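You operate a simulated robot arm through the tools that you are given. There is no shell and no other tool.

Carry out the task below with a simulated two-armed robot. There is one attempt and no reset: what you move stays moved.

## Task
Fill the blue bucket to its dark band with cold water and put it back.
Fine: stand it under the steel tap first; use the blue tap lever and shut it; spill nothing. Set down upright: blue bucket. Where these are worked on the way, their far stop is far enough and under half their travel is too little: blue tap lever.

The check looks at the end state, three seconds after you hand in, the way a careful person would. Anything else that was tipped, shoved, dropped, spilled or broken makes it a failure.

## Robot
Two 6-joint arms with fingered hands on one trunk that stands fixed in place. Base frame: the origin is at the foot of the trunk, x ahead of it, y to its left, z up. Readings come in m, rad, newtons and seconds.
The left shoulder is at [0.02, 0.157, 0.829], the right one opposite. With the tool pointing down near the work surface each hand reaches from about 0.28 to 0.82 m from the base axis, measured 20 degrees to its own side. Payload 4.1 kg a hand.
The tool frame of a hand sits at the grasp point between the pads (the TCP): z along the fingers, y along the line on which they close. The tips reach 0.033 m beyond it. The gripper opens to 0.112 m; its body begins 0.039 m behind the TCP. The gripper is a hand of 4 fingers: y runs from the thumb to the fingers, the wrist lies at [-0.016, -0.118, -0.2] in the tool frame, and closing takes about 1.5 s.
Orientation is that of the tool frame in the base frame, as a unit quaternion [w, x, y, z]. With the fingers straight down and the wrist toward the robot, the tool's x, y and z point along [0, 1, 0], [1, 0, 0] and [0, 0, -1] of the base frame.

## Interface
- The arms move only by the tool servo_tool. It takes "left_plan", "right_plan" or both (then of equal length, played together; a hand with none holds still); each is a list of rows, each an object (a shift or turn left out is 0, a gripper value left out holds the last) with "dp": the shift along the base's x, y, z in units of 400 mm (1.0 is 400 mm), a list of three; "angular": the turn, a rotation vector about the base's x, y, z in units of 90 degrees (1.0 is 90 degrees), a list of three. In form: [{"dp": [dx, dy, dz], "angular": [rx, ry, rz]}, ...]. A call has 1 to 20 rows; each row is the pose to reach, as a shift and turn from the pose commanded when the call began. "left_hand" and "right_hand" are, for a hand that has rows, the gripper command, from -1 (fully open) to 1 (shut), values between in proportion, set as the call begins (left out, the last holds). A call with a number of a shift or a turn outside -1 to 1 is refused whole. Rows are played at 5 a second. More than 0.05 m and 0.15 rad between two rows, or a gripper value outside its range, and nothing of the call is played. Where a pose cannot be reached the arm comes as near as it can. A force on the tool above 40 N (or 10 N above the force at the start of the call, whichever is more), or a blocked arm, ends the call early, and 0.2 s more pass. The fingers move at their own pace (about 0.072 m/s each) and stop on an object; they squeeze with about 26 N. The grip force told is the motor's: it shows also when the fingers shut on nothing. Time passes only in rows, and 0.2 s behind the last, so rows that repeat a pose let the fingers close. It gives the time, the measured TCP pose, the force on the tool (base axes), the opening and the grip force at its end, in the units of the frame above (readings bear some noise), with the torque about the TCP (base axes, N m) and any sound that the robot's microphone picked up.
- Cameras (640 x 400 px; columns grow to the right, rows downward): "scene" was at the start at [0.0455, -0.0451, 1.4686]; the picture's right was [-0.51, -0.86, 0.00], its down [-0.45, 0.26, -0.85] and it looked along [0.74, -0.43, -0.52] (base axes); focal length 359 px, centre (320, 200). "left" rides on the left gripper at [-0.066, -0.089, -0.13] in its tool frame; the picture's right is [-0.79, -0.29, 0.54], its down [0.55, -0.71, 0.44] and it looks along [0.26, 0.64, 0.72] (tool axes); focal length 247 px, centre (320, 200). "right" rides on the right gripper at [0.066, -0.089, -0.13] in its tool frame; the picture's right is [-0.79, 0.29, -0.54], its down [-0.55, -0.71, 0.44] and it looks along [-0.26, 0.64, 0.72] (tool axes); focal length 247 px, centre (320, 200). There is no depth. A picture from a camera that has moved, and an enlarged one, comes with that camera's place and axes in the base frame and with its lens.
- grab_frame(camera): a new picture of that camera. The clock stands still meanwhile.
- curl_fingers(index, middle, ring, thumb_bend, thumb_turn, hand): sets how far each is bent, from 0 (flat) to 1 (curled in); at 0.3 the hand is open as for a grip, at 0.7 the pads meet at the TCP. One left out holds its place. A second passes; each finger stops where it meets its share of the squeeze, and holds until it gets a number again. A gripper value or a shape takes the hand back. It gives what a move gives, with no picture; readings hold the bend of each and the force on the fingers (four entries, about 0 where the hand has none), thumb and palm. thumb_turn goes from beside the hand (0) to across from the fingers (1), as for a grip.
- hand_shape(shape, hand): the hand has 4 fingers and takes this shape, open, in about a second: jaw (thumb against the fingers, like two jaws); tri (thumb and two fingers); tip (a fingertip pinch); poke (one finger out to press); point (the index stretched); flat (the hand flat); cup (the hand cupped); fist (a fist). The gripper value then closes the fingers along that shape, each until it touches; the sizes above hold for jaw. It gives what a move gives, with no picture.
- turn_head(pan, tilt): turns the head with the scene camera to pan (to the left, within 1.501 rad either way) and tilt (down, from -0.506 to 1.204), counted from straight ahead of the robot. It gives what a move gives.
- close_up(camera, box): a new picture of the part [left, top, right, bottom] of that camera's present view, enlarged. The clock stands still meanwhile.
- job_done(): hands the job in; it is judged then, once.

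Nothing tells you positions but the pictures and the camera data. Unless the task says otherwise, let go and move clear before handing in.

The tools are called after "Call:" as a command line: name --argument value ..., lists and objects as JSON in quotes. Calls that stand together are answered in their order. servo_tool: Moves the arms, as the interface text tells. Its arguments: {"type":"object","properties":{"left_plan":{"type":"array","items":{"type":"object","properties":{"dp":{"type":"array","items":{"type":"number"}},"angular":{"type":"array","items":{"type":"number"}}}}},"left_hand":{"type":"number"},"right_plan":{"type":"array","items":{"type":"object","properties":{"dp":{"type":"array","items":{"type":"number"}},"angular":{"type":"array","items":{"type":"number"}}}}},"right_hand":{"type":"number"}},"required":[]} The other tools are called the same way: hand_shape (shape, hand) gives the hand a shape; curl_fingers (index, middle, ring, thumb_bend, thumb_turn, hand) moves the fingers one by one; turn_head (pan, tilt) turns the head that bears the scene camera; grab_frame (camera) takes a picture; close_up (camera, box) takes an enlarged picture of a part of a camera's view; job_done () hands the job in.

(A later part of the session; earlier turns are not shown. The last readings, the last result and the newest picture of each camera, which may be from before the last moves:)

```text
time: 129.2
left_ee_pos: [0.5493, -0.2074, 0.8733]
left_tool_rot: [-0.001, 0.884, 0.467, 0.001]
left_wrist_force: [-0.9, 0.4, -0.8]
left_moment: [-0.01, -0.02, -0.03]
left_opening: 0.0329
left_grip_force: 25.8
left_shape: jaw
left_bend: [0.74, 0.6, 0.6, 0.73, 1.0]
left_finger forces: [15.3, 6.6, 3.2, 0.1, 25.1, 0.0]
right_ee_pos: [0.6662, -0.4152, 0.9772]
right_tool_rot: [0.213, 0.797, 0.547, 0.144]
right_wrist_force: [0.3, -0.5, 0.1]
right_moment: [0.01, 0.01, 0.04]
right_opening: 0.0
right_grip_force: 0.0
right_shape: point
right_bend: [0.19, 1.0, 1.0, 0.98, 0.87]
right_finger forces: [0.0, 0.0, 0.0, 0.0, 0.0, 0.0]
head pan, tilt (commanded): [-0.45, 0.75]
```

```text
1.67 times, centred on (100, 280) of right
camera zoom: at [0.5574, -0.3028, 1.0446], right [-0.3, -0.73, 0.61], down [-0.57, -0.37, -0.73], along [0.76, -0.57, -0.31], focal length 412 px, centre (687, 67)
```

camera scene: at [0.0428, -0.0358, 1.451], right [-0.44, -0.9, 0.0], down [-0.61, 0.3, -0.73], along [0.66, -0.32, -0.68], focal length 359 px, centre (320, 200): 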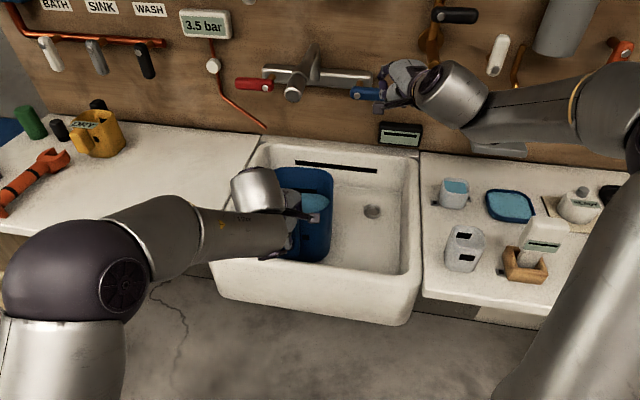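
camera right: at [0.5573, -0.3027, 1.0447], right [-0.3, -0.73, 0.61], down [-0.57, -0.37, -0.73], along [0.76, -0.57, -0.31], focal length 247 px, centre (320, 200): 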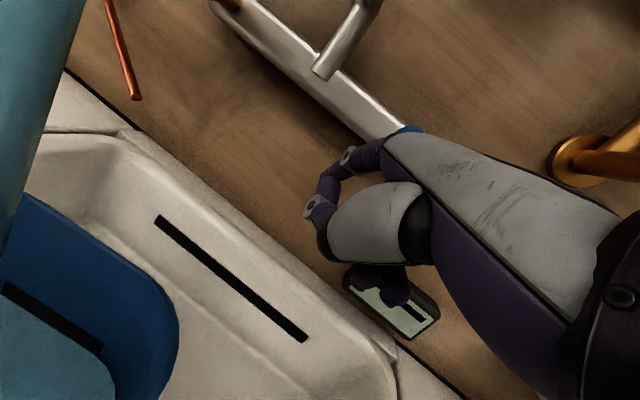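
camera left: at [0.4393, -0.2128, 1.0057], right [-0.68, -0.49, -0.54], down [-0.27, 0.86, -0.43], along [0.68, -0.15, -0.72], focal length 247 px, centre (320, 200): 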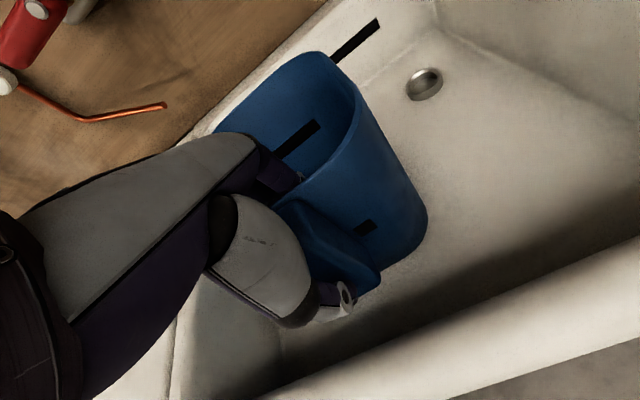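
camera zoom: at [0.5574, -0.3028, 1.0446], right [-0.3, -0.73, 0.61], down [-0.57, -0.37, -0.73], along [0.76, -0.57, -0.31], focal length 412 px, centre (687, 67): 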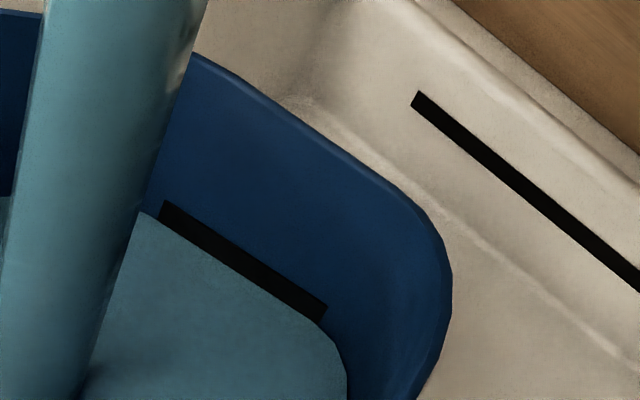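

The surface is close to mid-band. Closing now: under the lever and up.

Call:
servo_tool --right_plan '[{"dp": [-0.0423, -0.0619, -0.01]}, {"dp": [-0.0847, -0.1238, -0.01]}, {"dp": [-0.115, -0.168, -0.005]}, {"dp": [-0.125, -0.183, 0.02]}, {"dp": [-0.127, -0.1857, 0.05]}, {"dp": [-0.127, -0.1857, 0.075]}, {"dp": [-0.127, -0.1857, 0.095]}]'

Call:
close_up --camera "scene" --box '[230, 50, 470, 270]'

Call:
grab_frame --camera "right"

```text
time: 130.8
left_ee_pos: [0.5496, -0.2077, 0.8734]
left_tool_rot: [-0.001, 0.884, 0.467, 0.001]
left_wrist_force: [-0.4, -0.3, -1.0]
left_moment: [-0.01, 0.01, 0.01]
left_opening: 0.0333
left_grip_force: 25.7
left_shape: jaw
left_bend: [0.74, 0.6, 0.6, 0.73, 1.0]
left_finger forces: [15.1, 6.5, 3.1, 0.0, 25.3, 0.0]
right_ee_pos: [0.6328, -0.4674, 1.0332]
right_tool_rot: [0.205, 0.803, 0.544, 0.132]
right_wrist_force: [-20.5, 20.7, -14.6]
right_moment: [-0.16, 0.45, 0.8]
right_opening: 0.1055
right_grip_force: 0.1
right_shape: point
right_bend: [0.72, 1.0, 1.0, 0.96, 0.87]
right_finger forces: [37.0, 0.0, 0.0, 0.1, 0.0, 0.0]
right hand out of reach, approached as far as the arm can: row 1, 2, 3, 4, 5, 6, 7
head pan, tilt (commanded): [-0.45, 0.75]
```

```text
1.82 times, centred on (350, 160) of scene
camera zoom: at [0.0423, -0.0351, 1.4511], right [-0.44, -0.9, 0.0], down [-0.61, 0.3, -0.73], along [0.66, -0.32, -0.68], focal length 653 px, centre (266, 273)
```

zoom: 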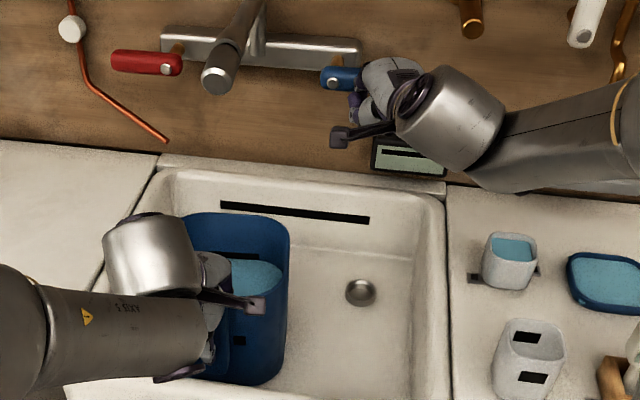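

```text
taken
camera right: at [0.5265, -0.3531, 1.1041], right [-0.3, -0.73, 0.62], down [-0.6, -0.36, -0.71], along [0.74, -0.58, -0.33], focal length 247 px, centre (320, 200)
```

right: 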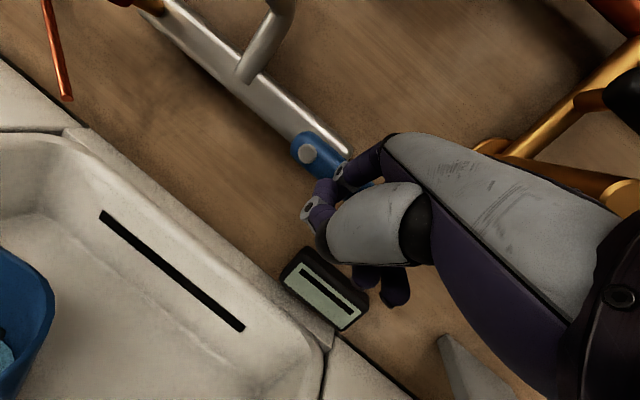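

Closed again: stream off and lever against its stop. I'll withdraw the finger the same way as before.

Call:
servo_tool --right_plan '[{"dp": [0.0, 0.0, -0.03]}, {"dp": [-0.03, 0.012, -0.05]}, {"dp": [-0.093, 0.036, -0.05]}, {"dp": [-0.187, 0.072, -0.03]}, {"dp": [-0.28, 0.107, 0.02]}, {"dp": [-0.35, 0.12, 0.1]}]'

Call:
close_up --camera "scene" --box '[280, 50, 400, 130]'

Call:
grab_frame --camera "right"

Call:
close_up --camera "left" --box '[270, 90, 370, 180]'

Call:
close_up --camera "scene" --box '[230, 50, 470, 270]'

```text
time: 132.2
left_ee_pos: [0.5491, -0.2086, 0.8728]
left_tool_rot: [-0.002, 0.884, 0.467, 0.002]
left_wrist_force: [0.2, 0.5, -1.9]
left_moment: [-0.03, -0.03, -0.05]
left_opening: 0.033
left_grip_force: 25.8
left_shape: jaw
left_bend: [0.74, 0.6, 0.6, 0.73, 1.0]
left_finger forces: [15.2, 6.6, 3.4, 0.0, 25.2, 0.1]
right_ee_pos: [0.5022, -0.4084, 1.0872]
right_tool_rot: [0.212, 0.799, 0.545, 0.142]
right_wrist_force: [1.1, -1.0, 0.6]
right_moment: [-0.02, 0.04, 0.0]
right_opening: 0.1058
right_grip_force: 0.2
right_shape: point
right_bend: [0.19, 1.0, 1.0, 0.98, 0.87]
right_finger forces: [0.0, 0.0, 0.0, 0.0, 0.0, 0.0]
right hand out of reach, approached as far as the arm can: row 1, 2, 3, 4, 5, 6
head pan, tilt (commanded): [-0.45, 0.75]
```

```text
5.00 times, centred on (340, 90) of scene
camera zoom: at [0.0432, -0.0358, 1.451], right [-0.43, -0.9, 0.0], down [-0.61, 0.3, -0.73], along [0.66, -0.32, -0.68], focal length 1797 px, centre (220, 750)
```

zoom: 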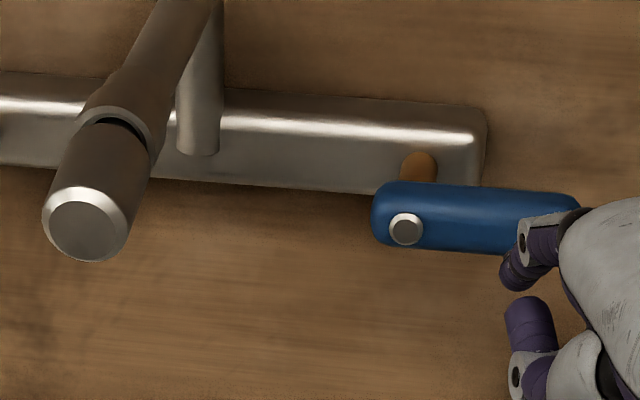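

```text
taken
camera right: at [0.3943, -0.2946, 1.1548], right [-0.3, -0.73, 0.61], down [-0.58, -0.37, -0.73], along [0.76, -0.58, -0.31], focal length 247 px, centre (320, 200)
```

right: 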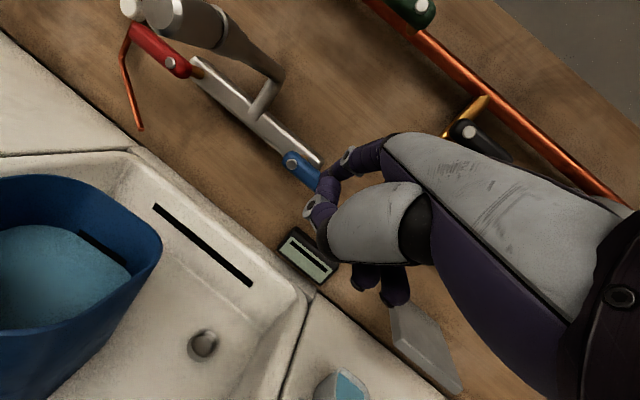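

```text
4.44 times, centred on (320, 135) of left
camera zoom: at [0.4395, -0.2124, 1.0039], right [-0.68, -0.49, -0.54], down [-0.28, 0.86, -0.43], along [0.68, -0.15, -0.72], focal length 1098 px, centre (320, 489)
```

zoom: 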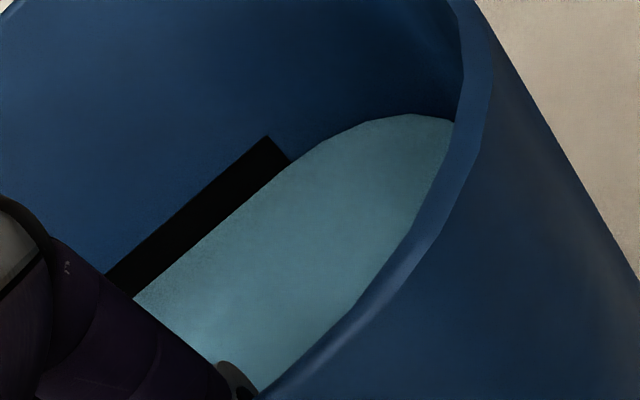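

```text
1.82 times, centred on (350, 160) of scene
camera zoom: at [0.0432, -0.0358, 1.451], right [-0.43, -0.9, 0.0], down [-0.61, 0.3, -0.73], along [0.66, -0.32, -0.68], focal length 653 px, centre (266, 273)
```

zoom: 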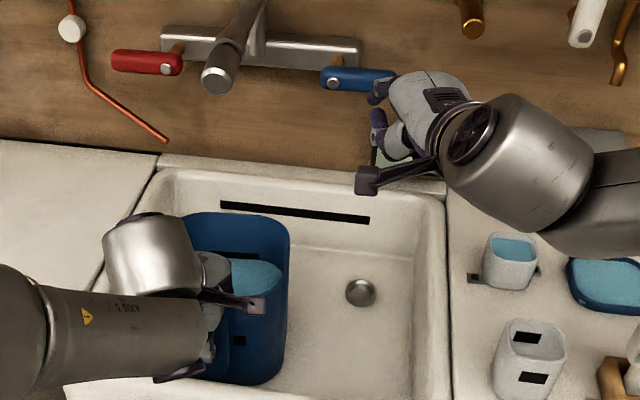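

The lever is shut and the water line is now well inside the band. I'll first park the right arm back at its rest pose, out of the way.

Call:
servo_tool --right_plan '[{"dp": [-0.07, 0.02, 0.07], "angular": [0.0197, 0.0519, 0.0]}, {"dp": [-0.135, 0.041, 0.146], "angular": [0.0394, 0.1039, 0.0]}, {"dp": [-0.2, 0.061, 0.22], "angular": [0.0591, 0.1558, 0.0]}, {"dp": [-0.265, 0.081, 0.293], "angular": [0.0788, 0.2077, 0.0]}, {"dp": [-0.33, 0.102, 0.366], "angular": [0.0985, 0.2597, 0.0]}, {"dp": [-0.397, 0.122, 0.44], "angular": [0.1182, 0.3116, 0.0]}, {"dp": [-0.4625, 0.1425, 0.5125], "angular": [0.1182, 0.3116, 0.0]}]'

Call:
grab_frame --camera "right"

Call:
grab_frame --camera "scene"

```text
time: 133.8
left_ee_pos: [0.55, -0.2073, 0.8737]
left_tool_rot: [-0.002, 0.884, 0.467, 0.0]
left_wrist_force: [-0.2, 0.7, -1.7]
left_moment: [-0.01, -0.02, 0.0]
left_opening: 0.0335
left_grip_force: 26.6
left_shape: jaw
left_bend: [0.74, 0.6, 0.6, 0.73, 1.0]
left_finger forces: [15.3, 6.6, 3.1, 0.1, 25.3, 0.0]
right_ee_pos: [0.3178, -0.3507, 1.2923]
right_tool_rot: [0.0, 0.823, 0.568, -0.001]
right_wrist_force: [0.4, 0.5, 0.0]
right_moment: [0.03, -0.03, 0.0]
right_opening: 0.1054
right_grip_force: 0.1
right_shape: point
right_bend: [0.19, 1.0, 1.0, 0.98, 0.87]
right_finger forces: [0.0, 0.1, 0.0, 0.1, 0.0, 0.1]
head pan, tilt (commanded): [-0.45, 0.75]
```

```text
taken
camera right: at [0.2572, -0.2578, 1.4216], right [-0.01, -0.84, 0.54], down [-0.86, -0.26, -0.43], along [0.51, -0.47, -0.72], focal length 247 px, centre (320, 200)
```

right: 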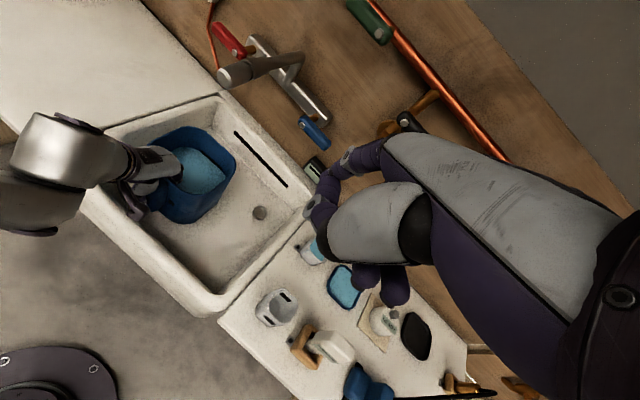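

```text
taken
camera scene: at [0.0428, -0.0357, 1.4511], right [-0.44, -0.9, 0.0], down [-0.61, 0.3, -0.73], along [0.66, -0.32, -0.68], focal length 359 px, centre (320, 200)
```

scene: 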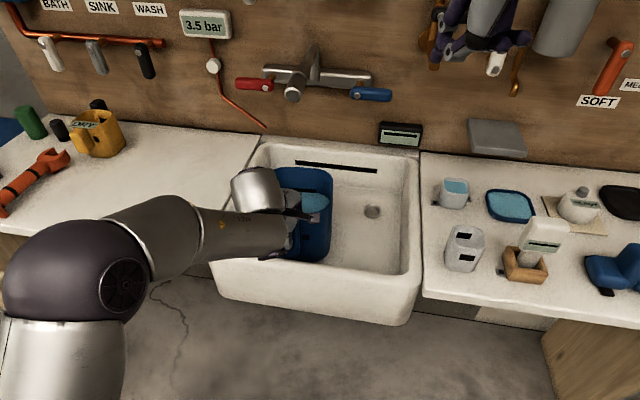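

All clear. Now I'll lift the filled bucket slowly, then ease it back from under the spout while rising.

Call:
servo_tool --left_plan '[{"dp": [0, 0, 0.02]}, {"dp": [0, 0, 0.045]}, {"dp": [0, 0, 0.075]}, {"dp": [0, 0, 0.105]}, {"dp": [0, 0, 0.14]}, {"dp": [0, 0, 0.175]}, {"dp": [-0.009, 0.006, 0.21]}, {"dp": [-0.019, 0.013, 0.245]}, {"dp": [-0.03, 0.02, 0.28]}, {"dp": [-0.042, 0.028, 0.315]}, {"dp": [-0.054, 0.036, 0.345]}, {"dp": [-0.062, 0.041, 0.37]}, {"dp": [-0.065, 0.043, 0.385]}, {"dp": [-0.065, 0.043, 0.39]}, {"dp": [-0.065, 0.043, 0.39]}]'

Call:
grab_frame --camera "right"

Call:
close_up --camera "scene" --box '[200, 50, 440, 270]'

Call:
grab_frame --camera "left"

```text
time: 137.0
left_ee_pos: [0.5228, -0.1918, 1.0306]
left_tool_rot: [-0.001, 0.884, 0.468, 0.001]
left_wrist_force: [-0.5, 0.2, -3.0]
left_moment: [0.11, 0.14, -0.02]
left_opening: 0.0329
left_grip_force: 25.6
left_shape: jaw
left_bend: [0.74, 0.6, 0.6, 0.73, 1.0]
left_finger forces: [15.1, 6.6, 3.4, 0.0, 24.9, 0.0]
right_ee_pos: [0.318, -0.3505, 1.2922]
right_tool_rot: [0.0, 0.824, 0.567, -0.001]
right_wrist_force: [0.5, 0.0, -0.1]
right_moment: [-0.05, 0.0, 0.01]
right_opening: 0.1057
right_grip_force: 0.0
right_shape: point
right_bend: [0.19, 1.0, 1.0, 0.98, 0.87]
right_finger forces: [0.0, 0.0, 0.1, 0.0, 0.1, 0.0]
head pan, tilt (commanded): [-0.45, 0.75]
```

```text
taken
camera right: at [0.2576, -0.2579, 1.4213], right [-0.02, -0.84, 0.54], down [-0.86, -0.26, -0.43], along [0.51, -0.47, -0.72], focal length 247 px, centre (320, 200)
```

right: 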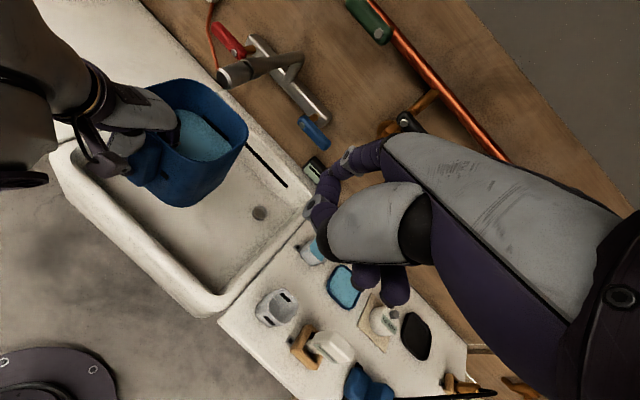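

```text
1.82 times, centred on (320, 160) of scene
camera zoom: at [0.0427, -0.0357, 1.4511], right [-0.44, -0.9, 0.0], down [-0.61, 0.3, -0.73], along [0.66, -0.32, -0.68], focal length 653 px, centre (320, 273)
```

zoom: 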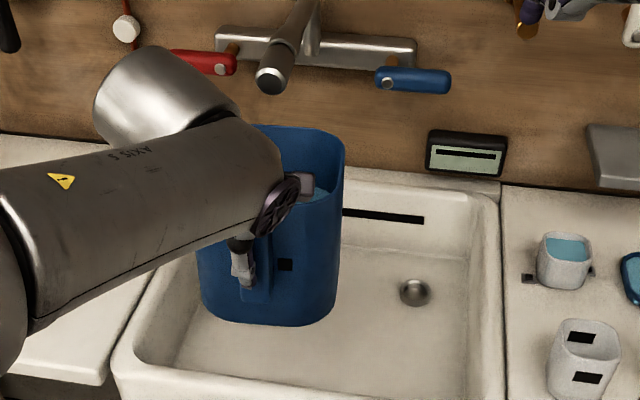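

```text
taken
camera left: at [0.4135, -0.1956, 1.16], right [-0.68, -0.49, -0.54], down [-0.28, 0.86, -0.43], along [0.68, -0.15, -0.72], focal length 247 px, centre (320, 200)
```

left: 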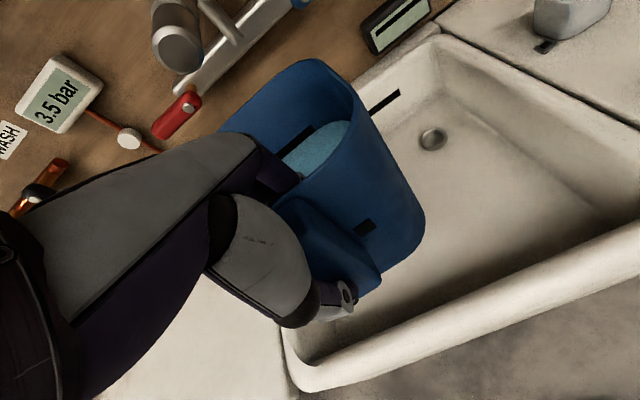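

Level and clear of the spout. Now the slow, smooth carry over the sink rim to the left counter.

Call:
servo_tool --left_plan '[{"dp": [0.0046, 0.0097, 0.005]}, {"dp": [0.0135, 0.0282, 0.01]}, {"dp": [0.0269, 0.0564, 0.015]}, {"dp": [0.0443, 0.0927, 0.015]}, {"dp": [0.0654, 0.137, 0.015]}, {"dp": [0.0885, 0.1854, 0.015]}, {"dp": [0.1135, 0.2378, 0.015]}, {"dp": [0.1385, 0.2902, 0.015]}, {"dp": [0.1655, 0.3466, 0.015]}, {"dp": [0.1924, 0.403, 0.015]}, {"dp": [0.2193, 0.4594, 0.015]}, {"dp": [0.2463, 0.5158, 0.015]}, {"dp": [0.2713, 0.5682, 0.012]}, {"dp": [0.2963, 0.6206, 0.008]}, {"dp": [0.3194, 0.669, 0.004]}, {"dp": [0.3405, 0.7133, 0.0]}, {"dp": [0.3579, 0.7496, 0.0]}, {"dp": [0.3713, 0.7778, 0.0]}, {"dp": [0.381, 0.7979, 0.0]}, {"dp": [0.3848, 0.806, 0.0]}]'

Call:
turn_head --pan -0.1 --tilt 0.65

Call:
grab_frame --camera "scene"

Call:
grab_frame --camera "right"

Call:
grab_frame --camera "left"

```text
time: 141.2
left_ee_pos: [0.6765, 0.1305, 1.0291]
left_tool_rot: [-0.002, 0.884, 0.467, 0.001]
left_wrist_force: [0.4, 0.7, -3.2]
left_moment: [0.12, 0.17, 0.02]
left_opening: 0.0328
left_grip_force: 26.4
left_shape: jaw
left_bend: [0.74, 0.6, 0.6, 0.73, 1.0]
left_finger forces: [14.9, 6.5, 3.4, 0.1, 24.9, 0.0]
right_ee_pos: [0.3172, -0.3512, 1.2934]
right_tool_rot: [0.0, 0.824, 0.567, -0.001]
right_wrist_force: [-0.3, -0.4, -1.0]
right_moment: [-0.01, -0.03, -0.01]
right_opening: 0.1056
right_grip_force: 0.1
right_shape: point
right_bend: [0.19, 1.0, 1.0, 0.98, 0.87]
right_finger forces: [0.0, 0.0, 0.0, 0.0, 0.1, 0.0]
head pan, tilt (commanded): [-0.45, 0.75]
```

```text
time: 142.1
left_ee_pos: [0.6766, 0.1315, 1.0293]
left_tool_rot: [-0.002, 0.884, 0.467, 0.001]
left_wrist_force: [0.1, 0.6, -3.1]
left_moment: [0.12, 0.16, -0.02]
left_opening: 0.0332
left_grip_force: 25.6
left_shape: jaw
left_bend: [0.74, 0.6, 0.6, 0.73, 1.0]
left_finger forces: [15.1, 6.5, 3.4, 0.0, 24.8, 0.0]
right_ee_pos: [0.3184, -0.3515, 1.2923]
right_tool_rot: [0.001, 0.824, 0.567, -0.001]
right_wrist_force: [-0.1, 0.5, 0.1]
right_moment: [-0.01, 0.02, -0.01]
right_opening: 0.1057
right_grip_force: 0.0
right_shape: point
right_bend: [0.19, 1.0, 1.0, 0.98, 0.87]
right_finger forces: [0.0, 0.0, 0.1, 0.0, 0.0, 0.0]
head pan, tilt (commanded): [-0.099, 0.649]
```

```text
taken
camera scene: at [0.0545, -0.0083, 1.4596], right [-0.1, -0.99, 0.0], down [-0.6, 0.06, -0.8], along [0.79, -0.08, -0.6], focal length 359 px, centre (320, 200)
```

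scene: 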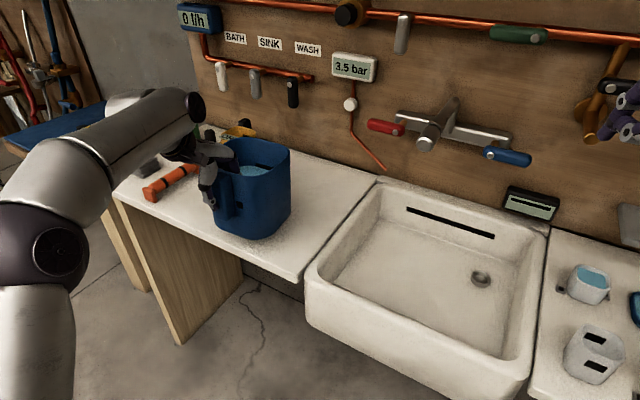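

```text
taken
camera right: at [0.2577, -0.2578, 1.4213], right [-0.01, -0.84, 0.54], down [-0.86, -0.26, -0.43], along [0.51, -0.47, -0.72], focal length 247 px, centre (320, 200)
```

right: 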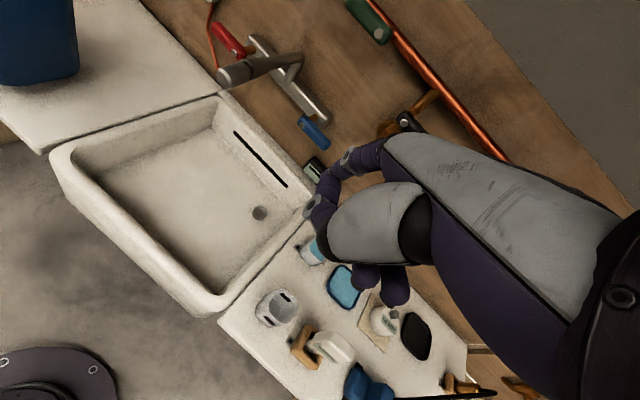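

```text
taken
camera left: at [0.5665, 0.1265, 1.1601], right [-0.68, -0.49, -0.54], down [-0.28, 0.86, -0.43], along [0.68, -0.15, -0.72], focal length 247 px, centre (320, 200)
```

left: 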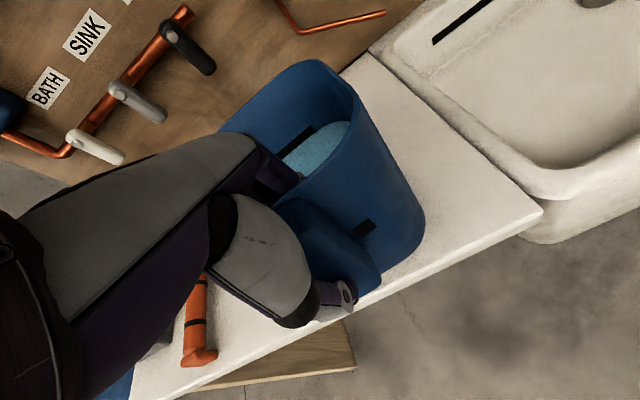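

The bucket is over the left counter, level, sink dry behind it. I'll set it down here, since this wrist angle cannot reach the original spot, then re-grip with the hand pitched forward.

Call:
servo_tool --left_plan '[{"dp": [0, 0, -0.02]}, {"dp": [0, 0, -0.04]}, {"dp": [0, 0, -0.06]}, {"dp": [0, 0, -0.075]}, {"dp": [0, 0, -0.082]}, {"dp": [0, 0, -0.087]}, {"dp": [0, 0, -0.087]}]'

Call:
close_up --camera "scene" --box '[170, 110, 330, 250]'

```text
time: 143.7
left_ee_pos: [0.6771, 0.1308, 0.9946]
left_tool_rot: [-0.002, 0.884, 0.467, 0.001]
left_wrist_force: [-0.7, 0.2, -0.5]
left_moment: [-0.07, -0.03, -0.03]
left_opening: 0.0331
left_grip_force: 26.3
left_shape: jaw
left_bend: [0.74, 0.6, 0.6, 0.73, 1.0]
left_finger forces: [14.9, 6.4, 3.1, 0.0, 25.3, 0.0]
right_ee_pos: [0.3164, -0.3514, 1.2924]
right_tool_rot: [0.001, 0.824, 0.567, -0.001]
right_wrist_force: [-0.2, 0.2, -0.7]
right_moment: [-0.03, 0.0, 0.0]
right_opening: 0.1057
right_grip_force: 0.1
right_shape: point
right_bend: [0.19, 1.0, 1.0, 0.98, 0.87]
right_finger forces: [0.0, 0.1, 0.0, 0.0, 0.1, 0.0]
head pan, tilt (commanded): [-0.099, 0.649]
```

```text
2.86 times, centred on (250, 180) of scene
camera zoom: at [0.0544, -0.0082, 1.4596], right [-0.1, -1.0, 0.0], down [-0.6, 0.06, -0.8], along [0.79, -0.08, -0.6], focal length 1027 px, centre (520, 257)
```

zoom: 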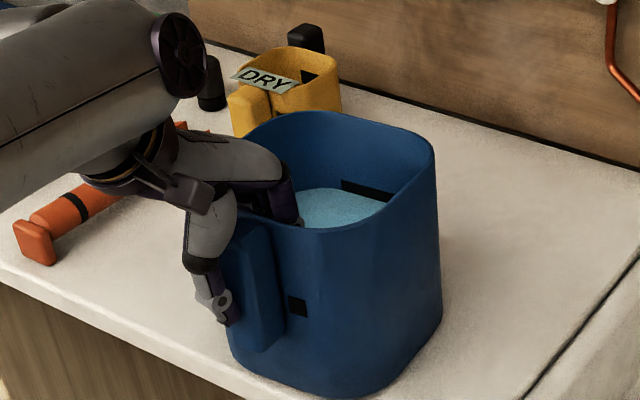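

Touchdown (load gone). A hair lower, then open the hand and rise straight up.

Call:
servo_tool --left_plan '[{"dp": [0, 0, -0.004]}, {"dp": [0, 0, -0.006]}]'

Call:
servo_tool --left_plan '[{"dp": [0, 0, 0]}, {"dp": [0, 0, 0]}, {"dp": [0, 0, 0]}, {"dp": [0, 0, 0]}, {"dp": [0, 0, 0]}, {"dp": [0, 0, 0]}, {"dp": [0, 0, 0]}, {"dp": [0, 0, 0]}]' --left_hand -1

Call:
grab_frame --camera "left"

Call:
close_up --camera "scene" --box '[170, 110, 330, 250]'

```text
time: 144.3
left_ee_pos: [0.6765, 0.1306, 0.9935]
left_tool_rot: [-0.001, 0.884, 0.467, 0.001]
left_wrist_force: [-1.3, -0.2, -0.9]
left_moment: [-0.08, -0.07, 0.02]
left_opening: 0.0332
left_grip_force: 25.5
left_shape: jaw
left_bend: [0.74, 0.6, 0.61, 0.73, 1.0]
left_finger forces: [15.0, 6.7, 3.1, 0.1, 25.8, 0.0]
right_ee_pos: [0.3188, -0.3512, 1.2917]
right_tool_rot: [0.001, 0.823, 0.567, -0.001]
right_wrist_force: [-0.5, 1.2, -0.3]
right_moment: [0.0, -0.01, -0.01]
right_opening: 0.1056
right_grip_force: 0.1
right_shape: point
right_bend: [0.19, 1.0, 1.0, 0.98, 0.87]
right_finger forces: [0.0, 0.0, 0.0, 0.0, 0.0, 0.1]
head pan, tilt (commanded): [-0.099, 0.649]
```

```text
time: 146.1
left_ee_pos: [0.6773, 0.1309, 0.9924]
left_tool_rot: [-0.002, 0.884, 0.468, 0.001]
left_wrist_force: [-0.3, -0.4, 0.3]
left_moment: [0.0, 0.03, 0.01]
left_opening: 0.1119
left_grip_force: 0.0
left_shape: jaw
left_bend: [0.3, 0.3, 0.3, 0.3, 0.98]
left_finger forces: [0.0, 0.0, 0.0, 0.0, 0.0, 0.0]
right_ee_pos: [0.3172, -0.3506, 1.2928]
right_tool_rot: [0.0, 0.824, 0.567, -0.001]
right_wrist_force: [-0.9, -0.5, 0.2]
right_moment: [-0.02, -0.02, -0.01]
right_opening: 0.1056
right_grip_force: 0.0
right_shape: point
right_bend: [0.19, 1.0, 1.0, 0.98, 0.87]
right_finger forces: [0.1, 0.0, 0.0, 0.0, 0.1, 0.0]
head pan, tilt (commanded): [-0.099, 0.649]
```

```text
taken
camera left: at [0.5669, 0.1268, 1.1226], right [-0.68, -0.49, -0.54], down [-0.28, 0.86, -0.43], along [0.68, -0.15, -0.72], focal length 247 px, centre (320, 200)
```

left: 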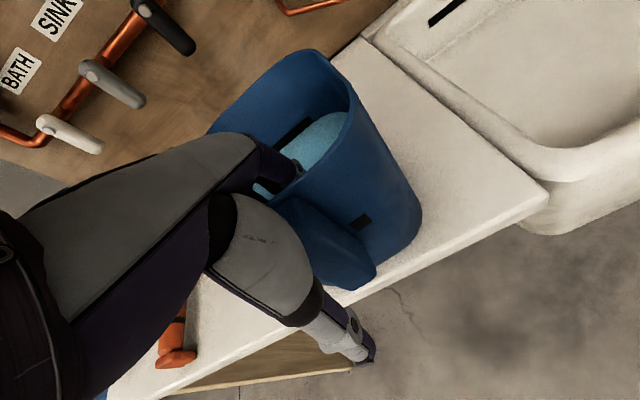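

```text
2.86 times, centred on (250, 180) of scene
camera zoom: at [0.0544, -0.0082, 1.4596], right [-0.1, -1.0, 0.0], down [-0.6, 0.06, -0.8], along [0.79, -0.08, -0.6], focal length 1027 px, centre (520, 257)
```

zoom: 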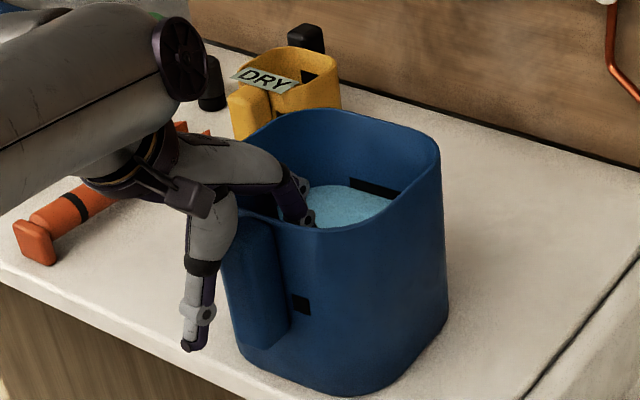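

The bucket stands upright on its own. I'll raise the hand clear, then pitch it forward 25° in the air.

Call:
servo_tool --left_plan '[{"dp": [0, 0, 0.06]}, {"dp": [0, 0, 0.14]}, {"dp": [0, 0, 0.22]}, {"dp": [-0.04, 0.027, 0.3]}, {"dp": [-0.04, 0.027, 0.3], "angular": [-0.0523, -0.0764, 0.0]}, {"dp": [-0.04, 0.027, 0.3], "angular": [-0.1046, -0.1528, 0.0]}, {"dp": [-0.04, 0.027, 0.3], "angular": [-0.1568, -0.2292, 0.0]}, {"dp": [-0.04, 0.027, 0.3], "angular": [-0.1568, -0.2292, 0.0]}]'

Call:
grab_frame --camera "left"

Call:
close_up --camera "scene" --box '[170, 90, 330, 250]'

Call:
grab_frame --camera "scene"

```text
time: 147.9
left_ee_pos: [0.6612, 0.142, 1.1126]
left_tool_rot: [0.19, 0.863, 0.457, 0.102]
left_wrist_force: [-0.1, 0.4, -0.3]
left_moment: [0.0, 0.01, 0.02]
left_opening: 0.1117
left_grip_force: 0.0
left_shape: jaw
left_bend: [0.3, 0.3, 0.3, 0.3, 0.98]
left_finger forces: [0.0, 0.0, 0.1, 0.1, 0.0, 0.0]
right_ee_pos: [0.3188, -0.3512, 1.293]
right_tool_rot: [0.001, 0.824, 0.567, -0.001]
right_wrist_force: [0.0, 0.7, 0.3]
right_moment: [0.02, -0.01, 0.02]
right_opening: 0.1058
right_grip_force: 0.0
right_shape: point
right_bend: [0.19, 1.0, 1.0, 0.98, 0.87]
right_finger forces: [0.0, 0.0, 0.0, 0.0, 0.0, 0.0]
head pan, tilt (commanded): [-0.099, 0.649]
```

```text
taken
camera left: at [0.512, 0.1638, 1.1931], right [-0.47, -0.64, -0.61], down [-0.07, 0.72, -0.69], along [0.88, -0.28, -0.38], focal length 247 px, centre (320, 200)
```

left: 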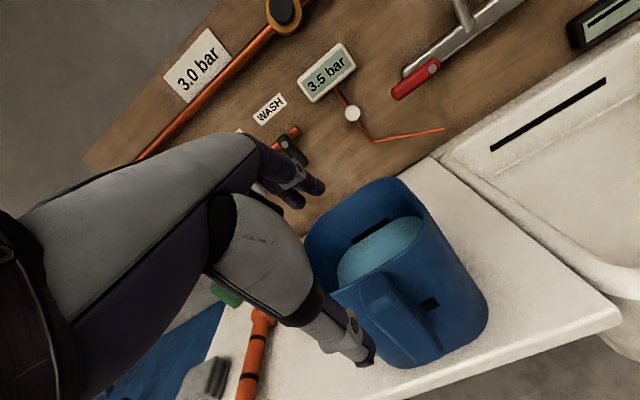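

```text
2.50 times, centred on (250, 170) of scene
camera zoom: at [0.0544, -0.0083, 1.4596], right [-0.1, -1.0, 0.0], down [-0.6, 0.06, -0.8], along [0.79, -0.08, -0.6], focal length 898 px, centre (495, 275)
```

zoom: 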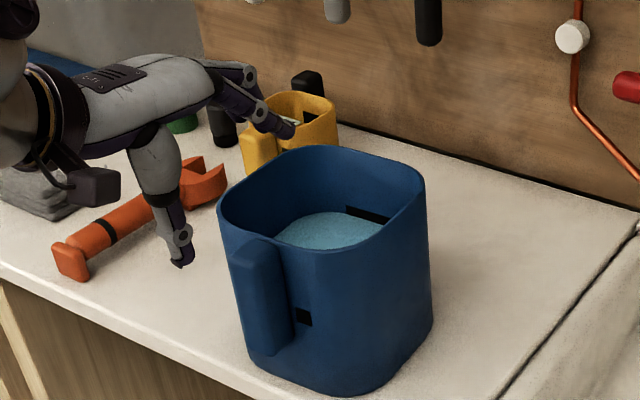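

```text
taken
camera scene: at [0.0544, -0.0083, 1.4596], right [-0.1, -1.0, 0.0], down [-0.6, 0.06, -0.8], along [0.79, -0.08, -0.6], focal length 359 px, centre (320, 200)
```

scene: 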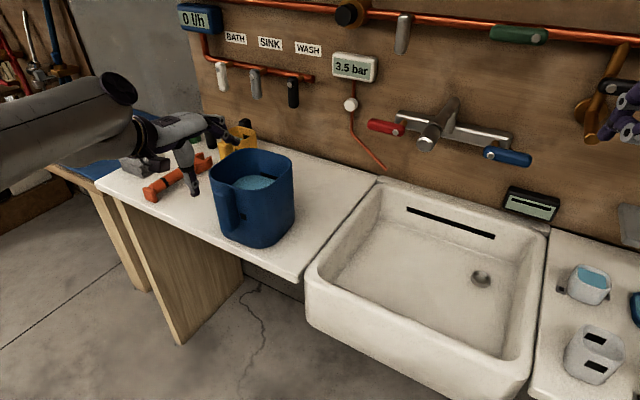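

The pitched pose is fully reachable, and I have an unobstructed view of the bucket with the water at its band. I'll measure the bucket's exact pose before re-gripping.

Call:
close_up --camera "left" --box '[290, 160, 510, 380]'

Call:
close_up --camera "scene" --box '[200, 135, 310, 255]'

```text
1.82 times, centred on (400, 270) of left
camera zoom: at [0.512, 0.1638, 1.1931], right [-0.47, -0.64, -0.61], down [-0.07, 0.72, -0.69], along [0.88, -0.28, -0.38], focal length 449 px, centre (174, 73)
```

zoom: 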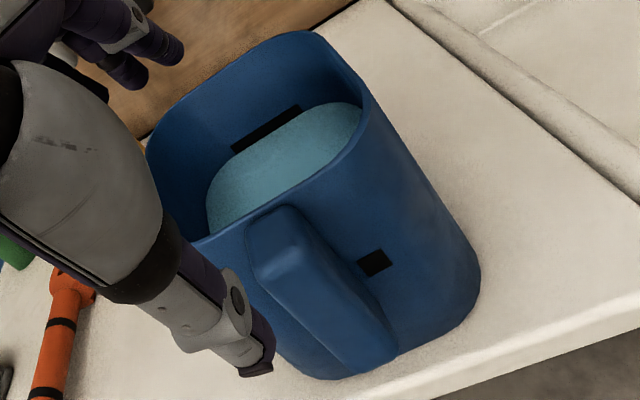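

```text
3.33 times, centred on (255, 195) of scene
camera zoom: at [0.0544, -0.0083, 1.4596], right [-0.1, -1.0, 0.0], down [-0.6, 0.06, -0.8], along [0.79, -0.08, -0.6], focal length 1198 px, centre (537, 217)
```

zoom: 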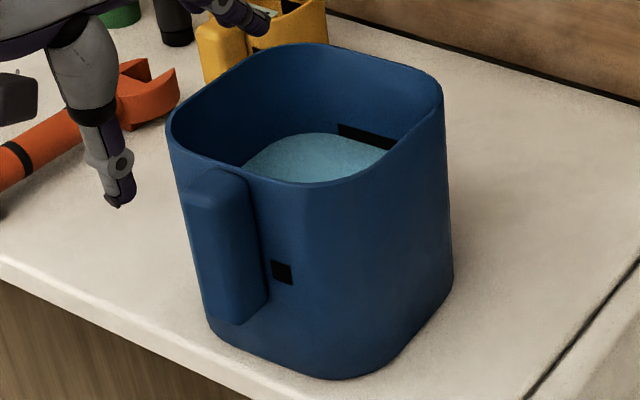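

The bucket is centred at about (u 0.584, v 0.491), square to the bench; its original spot was (0.707, 0.477). I'll approach along the pitched finger direction to straddle wall and handle again.

Call:
servo_tool --left_plan '[{"dp": [-0.0557, 0.0381, 0.0]}, {"dp": [-0.0287, 0.0196, -0.0704]}, {"dp": [-0.0017, 0.0011, -0.1408]}, {"dp": [0.0256, -0.0175, -0.2111]}, {"dp": [0.0526, -0.036, -0.2815]}, {"dp": [0.0526, -0.036, -0.2815]}]'

Call:
grab_frame --camera "left"

Call:
close_up --camera "scene" --box '[170, 110, 330, 250]'

```text
time: 149.3
left_ee_pos: [0.6823, 0.1283, 1.0001]
left_tool_rot: [0.189, 0.863, 0.457, 0.102]
left_wrist_force: [-0.1, 0.8, 0.1]
left_moment: [0.0, 0.01, 0.01]
left_opening: 0.1118
left_grip_force: 0.0
left_shape: jaw
left_bend: [0.3, 0.3, 0.3, 0.3, 0.98]
left_finger forces: [0.1, 0.1, 0.0, 0.1, 0.0, 0.0]
right_ee_pos: [0.3179, -0.3512, 1.2919]
right_tool_rot: [0.001, 0.823, 0.567, 0.0]
right_wrist_force: [0.1, 0.3, -0.3]
right_moment: [0.04, 0.02, -0.03]
right_opening: 0.1056
right_grip_force: 0.1
right_shape: point
right_bend: [0.19, 1.0, 1.0, 0.98, 0.87]
right_finger forces: [0.1, 0.0, 0.0, 0.0, 0.0, 0.0]
head pan, tilt (commanded): [-0.099, 0.649]
```

```text
taken
camera left: at [0.5334, 0.15, 1.081], right [-0.47, -0.64, -0.61], down [-0.07, 0.72, -0.69], along [0.88, -0.28, -0.38], focal length 247 px, centre (320, 200)
```

left: 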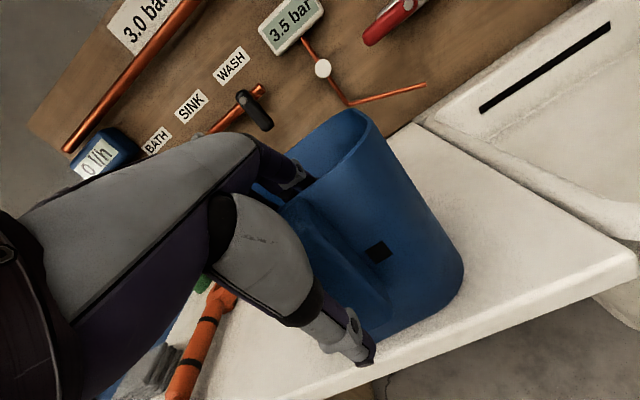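

```text
2.86 times, centred on (250, 180) of scene
camera zoom: at [0.0543, -0.0082, 1.4597], right [-0.1, -1.0, 0.0], down [-0.6, 0.06, -0.8], along [0.79, -0.08, -0.6], focal length 1027 px, centre (520, 257)
```

zoom: 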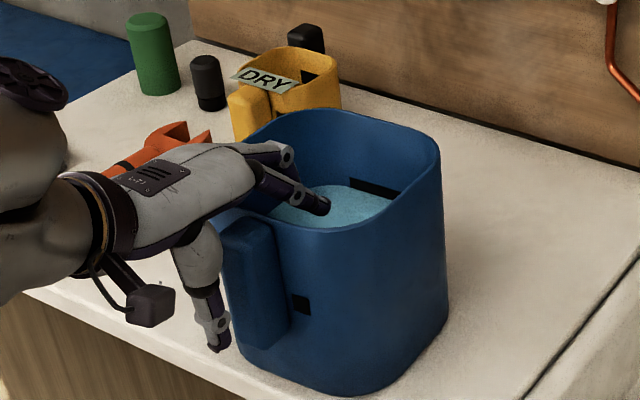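

No contact on entry. Closing the grip.

Call:
servo_tool --left_plan '[{"dp": [0, 0, 0]}, {"dp": [0, 0, 0]}, {"dp": [0, 0, 0]}, {"dp": [0, 0, 0]}, {"dp": [0, 0, 0]}, {"dp": [0, 0, 0]}, {"dp": [0, 0, 0]}, {"dp": [0, 0, 0]}, {"dp": [0, 0, 0]}, {"dp": [0, 0, 0]}]' --left_hand 1

Call:
grab_frame --camera "left"

Call:
close_up --camera "scene" --box '[170, 110, 330, 250]'

```text
time: 151.5
left_ee_pos: [0.6826, 0.1286, 1.0004]
left_tool_rot: [0.191, 0.863, 0.456, 0.101]
left_wrist_force: [-0.4, 0.8, -0.1]
left_moment: [0.13, 0.25, 0.02]
left_opening: 0.0404
left_grip_force: 26.6
left_shape: jaw
left_bend: [0.73, 0.7, 0.7, 0.59, 0.99]
left_finger forces: [12.1, 6.6, 2.7, 0.0, 21.5, 0.0]
right_ee_pos: [0.318, -0.3516, 1.292]
right_tool_rot: [0.0, 0.824, 0.567, -0.001]
right_wrist_force: [0.2, -0.3, 0.7]
right_moment: [0.0, -0.03, 0.03]
right_opening: 0.1055
right_grip_force: 0.1
right_shape: point
right_bend: [0.19, 1.0, 1.0, 0.98, 0.87]
right_finger forces: [0.0, 0.0, 0.1, 0.0, 0.0, 0.0]
head pan, tilt (commanded): [-0.099, 0.649]
```

```text
taken
camera left: at [0.5333, 0.1499, 1.0811], right [-0.47, -0.64, -0.61], down [-0.07, 0.72, -0.69], along [0.88, -0.28, -0.38], focal length 247 px, centre (320, 200)
```

left: 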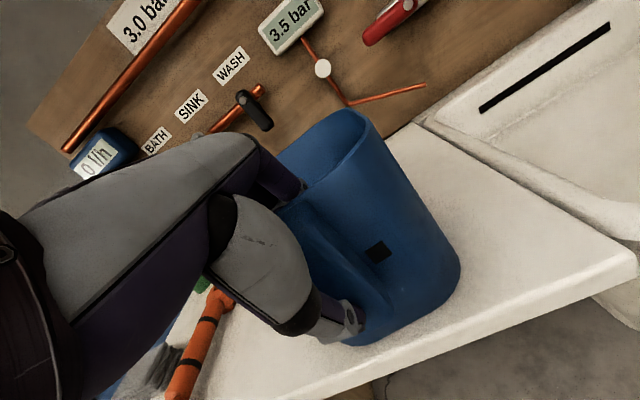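

```text
2.86 times, centred on (250, 180) of scene
camera zoom: at [0.0544, -0.0082, 1.4596], right [-0.1, -1.0, 0.0], down [-0.6, 0.06, -0.8], along [0.79, -0.08, -0.6], focal length 1027 px, centre (520, 257)
```

zoom: 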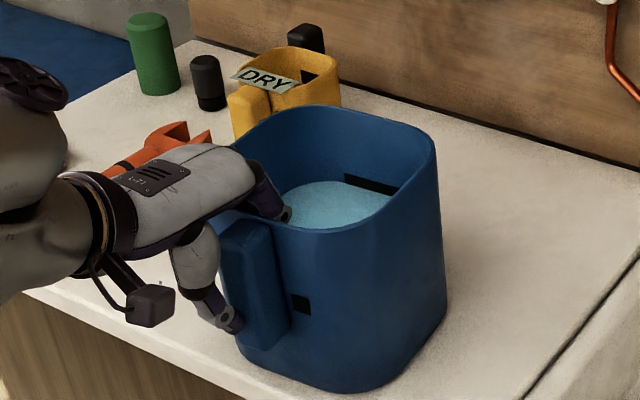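

Gripped (40 mm, 26 N). I'll lift 1.5 cm slowly and check the tilt.

Call:
servo_tool --left_plan '[{"dp": [0, 0, 0.006]}, {"dp": [0, 0, 0.014]}, {"dp": [0, 0, 0.024]}, {"dp": [0, 0, 0.034]}, {"dp": [0, 0, 0.04]}, {"dp": [0, 0, 0.04]}]'

Call:
grab_frame --camera "left"

Call:
close_up --camera "scene" --box '[170, 110, 330, 250]'

```text
time: 152.9
left_ee_pos: [0.6828, 0.1272, 1.0161]
left_tool_rot: [0.19, 0.863, 0.456, 0.102]
left_wrist_force: [0.7, 0.9, -3.1]
left_moment: [0.11, 0.21, 0.0]
left_opening: 0.0407
left_grip_force: 26.0
left_shape: jaw
left_bend: [0.73, 0.7, 0.7, 0.59, 0.99]
left_finger forces: [12.0, 6.6, 2.6, 0.0, 21.0, 0.1]
right_ee_pos: [0.3181, -0.3509, 1.2925]
right_tool_rot: [0.0, 0.824, 0.567, -0.001]
right_wrist_force: [0.0, 0.8, -0.2]
right_moment: [0.03, -0.03, 0.0]
right_opening: 0.1052
right_grip_force: 0.1
right_shape: point
right_bend: [0.19, 1.0, 1.0, 0.98, 0.87]
right_finger forces: [0.1, 0.0, 0.0, 0.0, 0.1, 0.0]
head pan, tilt (commanded): [-0.099, 0.649]
```

```text
taken
camera left: at [0.5337, 0.1492, 1.0965], right [-0.47, -0.64, -0.61], down [-0.07, 0.72, -0.69], along [0.88, -0.28, -0.38], focal length 247 px, centre (320, 200)
```

left: 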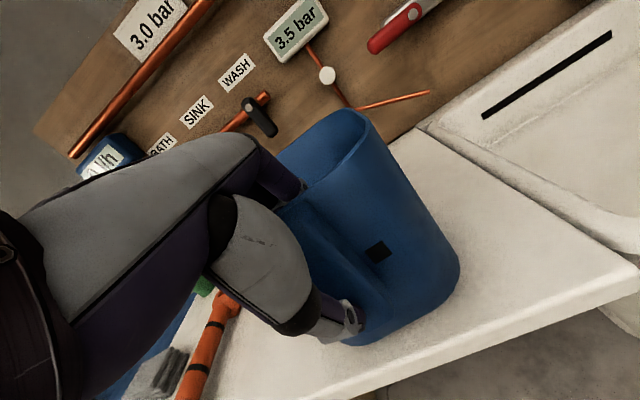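

```text
2.86 times, centred on (250, 180) of scene
camera zoom: at [0.0545, -0.0082, 1.4596], right [-0.1, -1.0, 0.0], down [-0.6, 0.06, -0.8], along [0.79, -0.08, -0.6], focal length 1027 px, centre (520, 257)
```

zoom: 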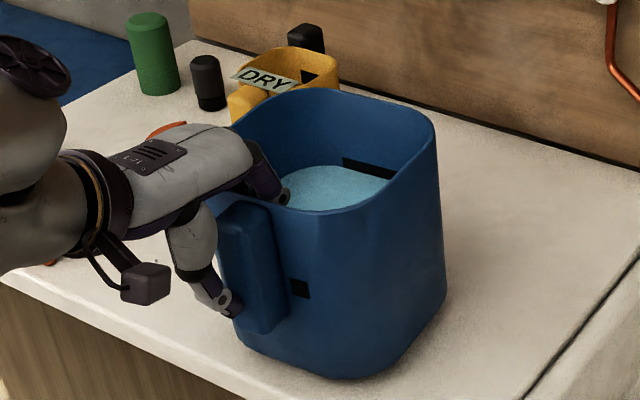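

Level and steady. Carrying it smoothly back over its original spot (about 12 cm toward the wall, 1.4 cm right).

Call:
servo_tool --left_plan '[{"dp": [0.0047, -0.004, 0.0]}, {"dp": [0.0163, -0.0141, 0.0]}, {"dp": [0.0349, -0.0303, 0.0]}, {"dp": [0.0581, -0.0505, 0.0]}, {"dp": [0.0837, -0.0726, 0.0]}, {"dp": [0.1116, -0.0969, 0.0]}, {"dp": [0.1395, -0.1211, 0.0]}, {"dp": [0.1651, -0.1433, 0.0]}, {"dp": [0.1883, -0.1635, 0.0]}, {"dp": [0.2093, -0.1816, 0.0]}, {"dp": [0.2232, -0.1937, 0.0]}, {"dp": [0.2325, -0.2018, 0.0]}, {"dp": [0.2325, -0.2018, 0.0]}]'

Call:
grab_frame --camera "scene"

Call:
close_up --camera "scene" --box '[190, 90, 350, 230]'

Call:
close_up --camera "right" --box '[0, 0, 200, 125]'

```text
time: 155.7
left_ee_pos: [0.7741, 0.0464, 1.0153]
left_tool_rot: [0.19, 0.863, 0.456, 0.102]
left_wrist_force: [0.6, 0.3, -3.2]
left_moment: [0.09, 0.15, 0.04]
left_opening: 0.0404
left_grip_force: 25.9
left_shape: jaw
left_bend: [0.73, 0.7, 0.7, 0.59, 0.99]
left_finger forces: [11.9, 6.5, 2.5, 0.0, 21.0, 0.1]
right_ee_pos: [0.3169, -0.3515, 1.2917]
right_tool_rot: [0.0, 0.823, 0.568, 0.0]
right_wrist_force: [-0.2, 0.7, 0.5]
right_moment: [0.01, 0.02, 0.02]
right_opening: 0.1053
right_grip_force: 0.0
right_shape: point
right_bend: [0.19, 1.0, 1.0, 0.98, 0.87]
right_finger forces: [0.0, 0.0, 0.0, 0.1, 0.1, 0.1]
head pan, tilt (commanded): [-0.099, 0.649]
```

```text
taken
camera scene: at [0.0545, -0.0082, 1.4596], right [-0.1, -1.0, 0.0], down [-0.6, 0.06, -0.8], along [0.79, -0.08, -0.6], focal length 359 px, centre (320, 200)
```

scene: 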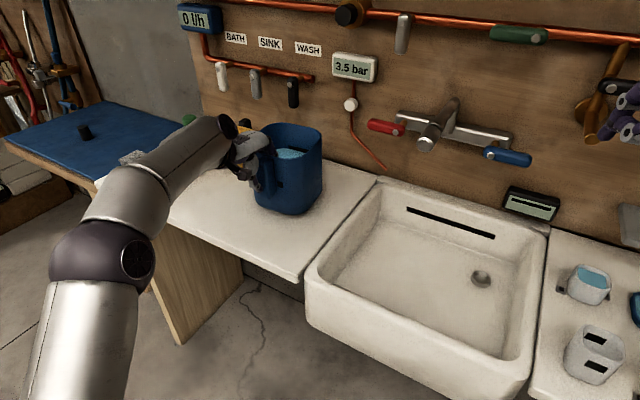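

```text
2.86 times, centred on (270, 160) of scene
camera zoom: at [0.0545, -0.0082, 1.4596], right [-0.1, -1.0, 0.0], down [-0.6, 0.06, -0.8], along [0.79, -0.08, -0.6], focal length 1027 px, centre (463, 314)
```

zoom: 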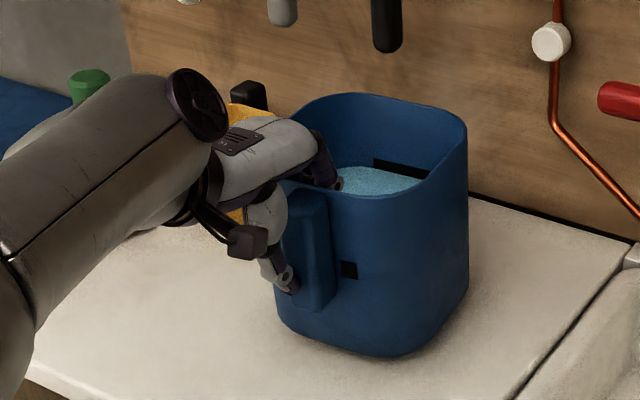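

```text
3.20 times, centred on (100, 62) of right
camera zoom: at [0.2577, -0.2578, 1.4213], right [-0.01, -0.84, 0.54], down [-0.86, -0.26, -0.43], along [0.51, -0.47, -0.72], focal length 790 px, centre (1024, 640)
```

zoom: 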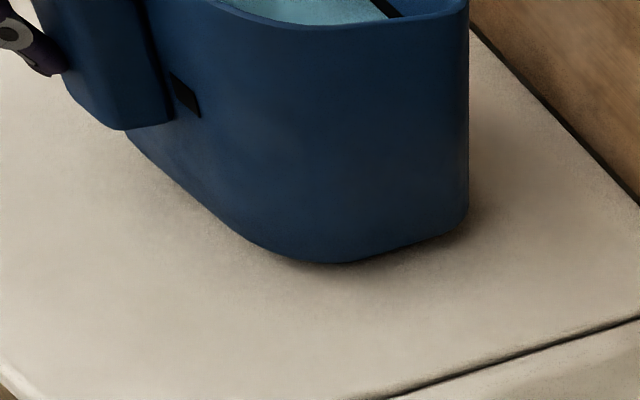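

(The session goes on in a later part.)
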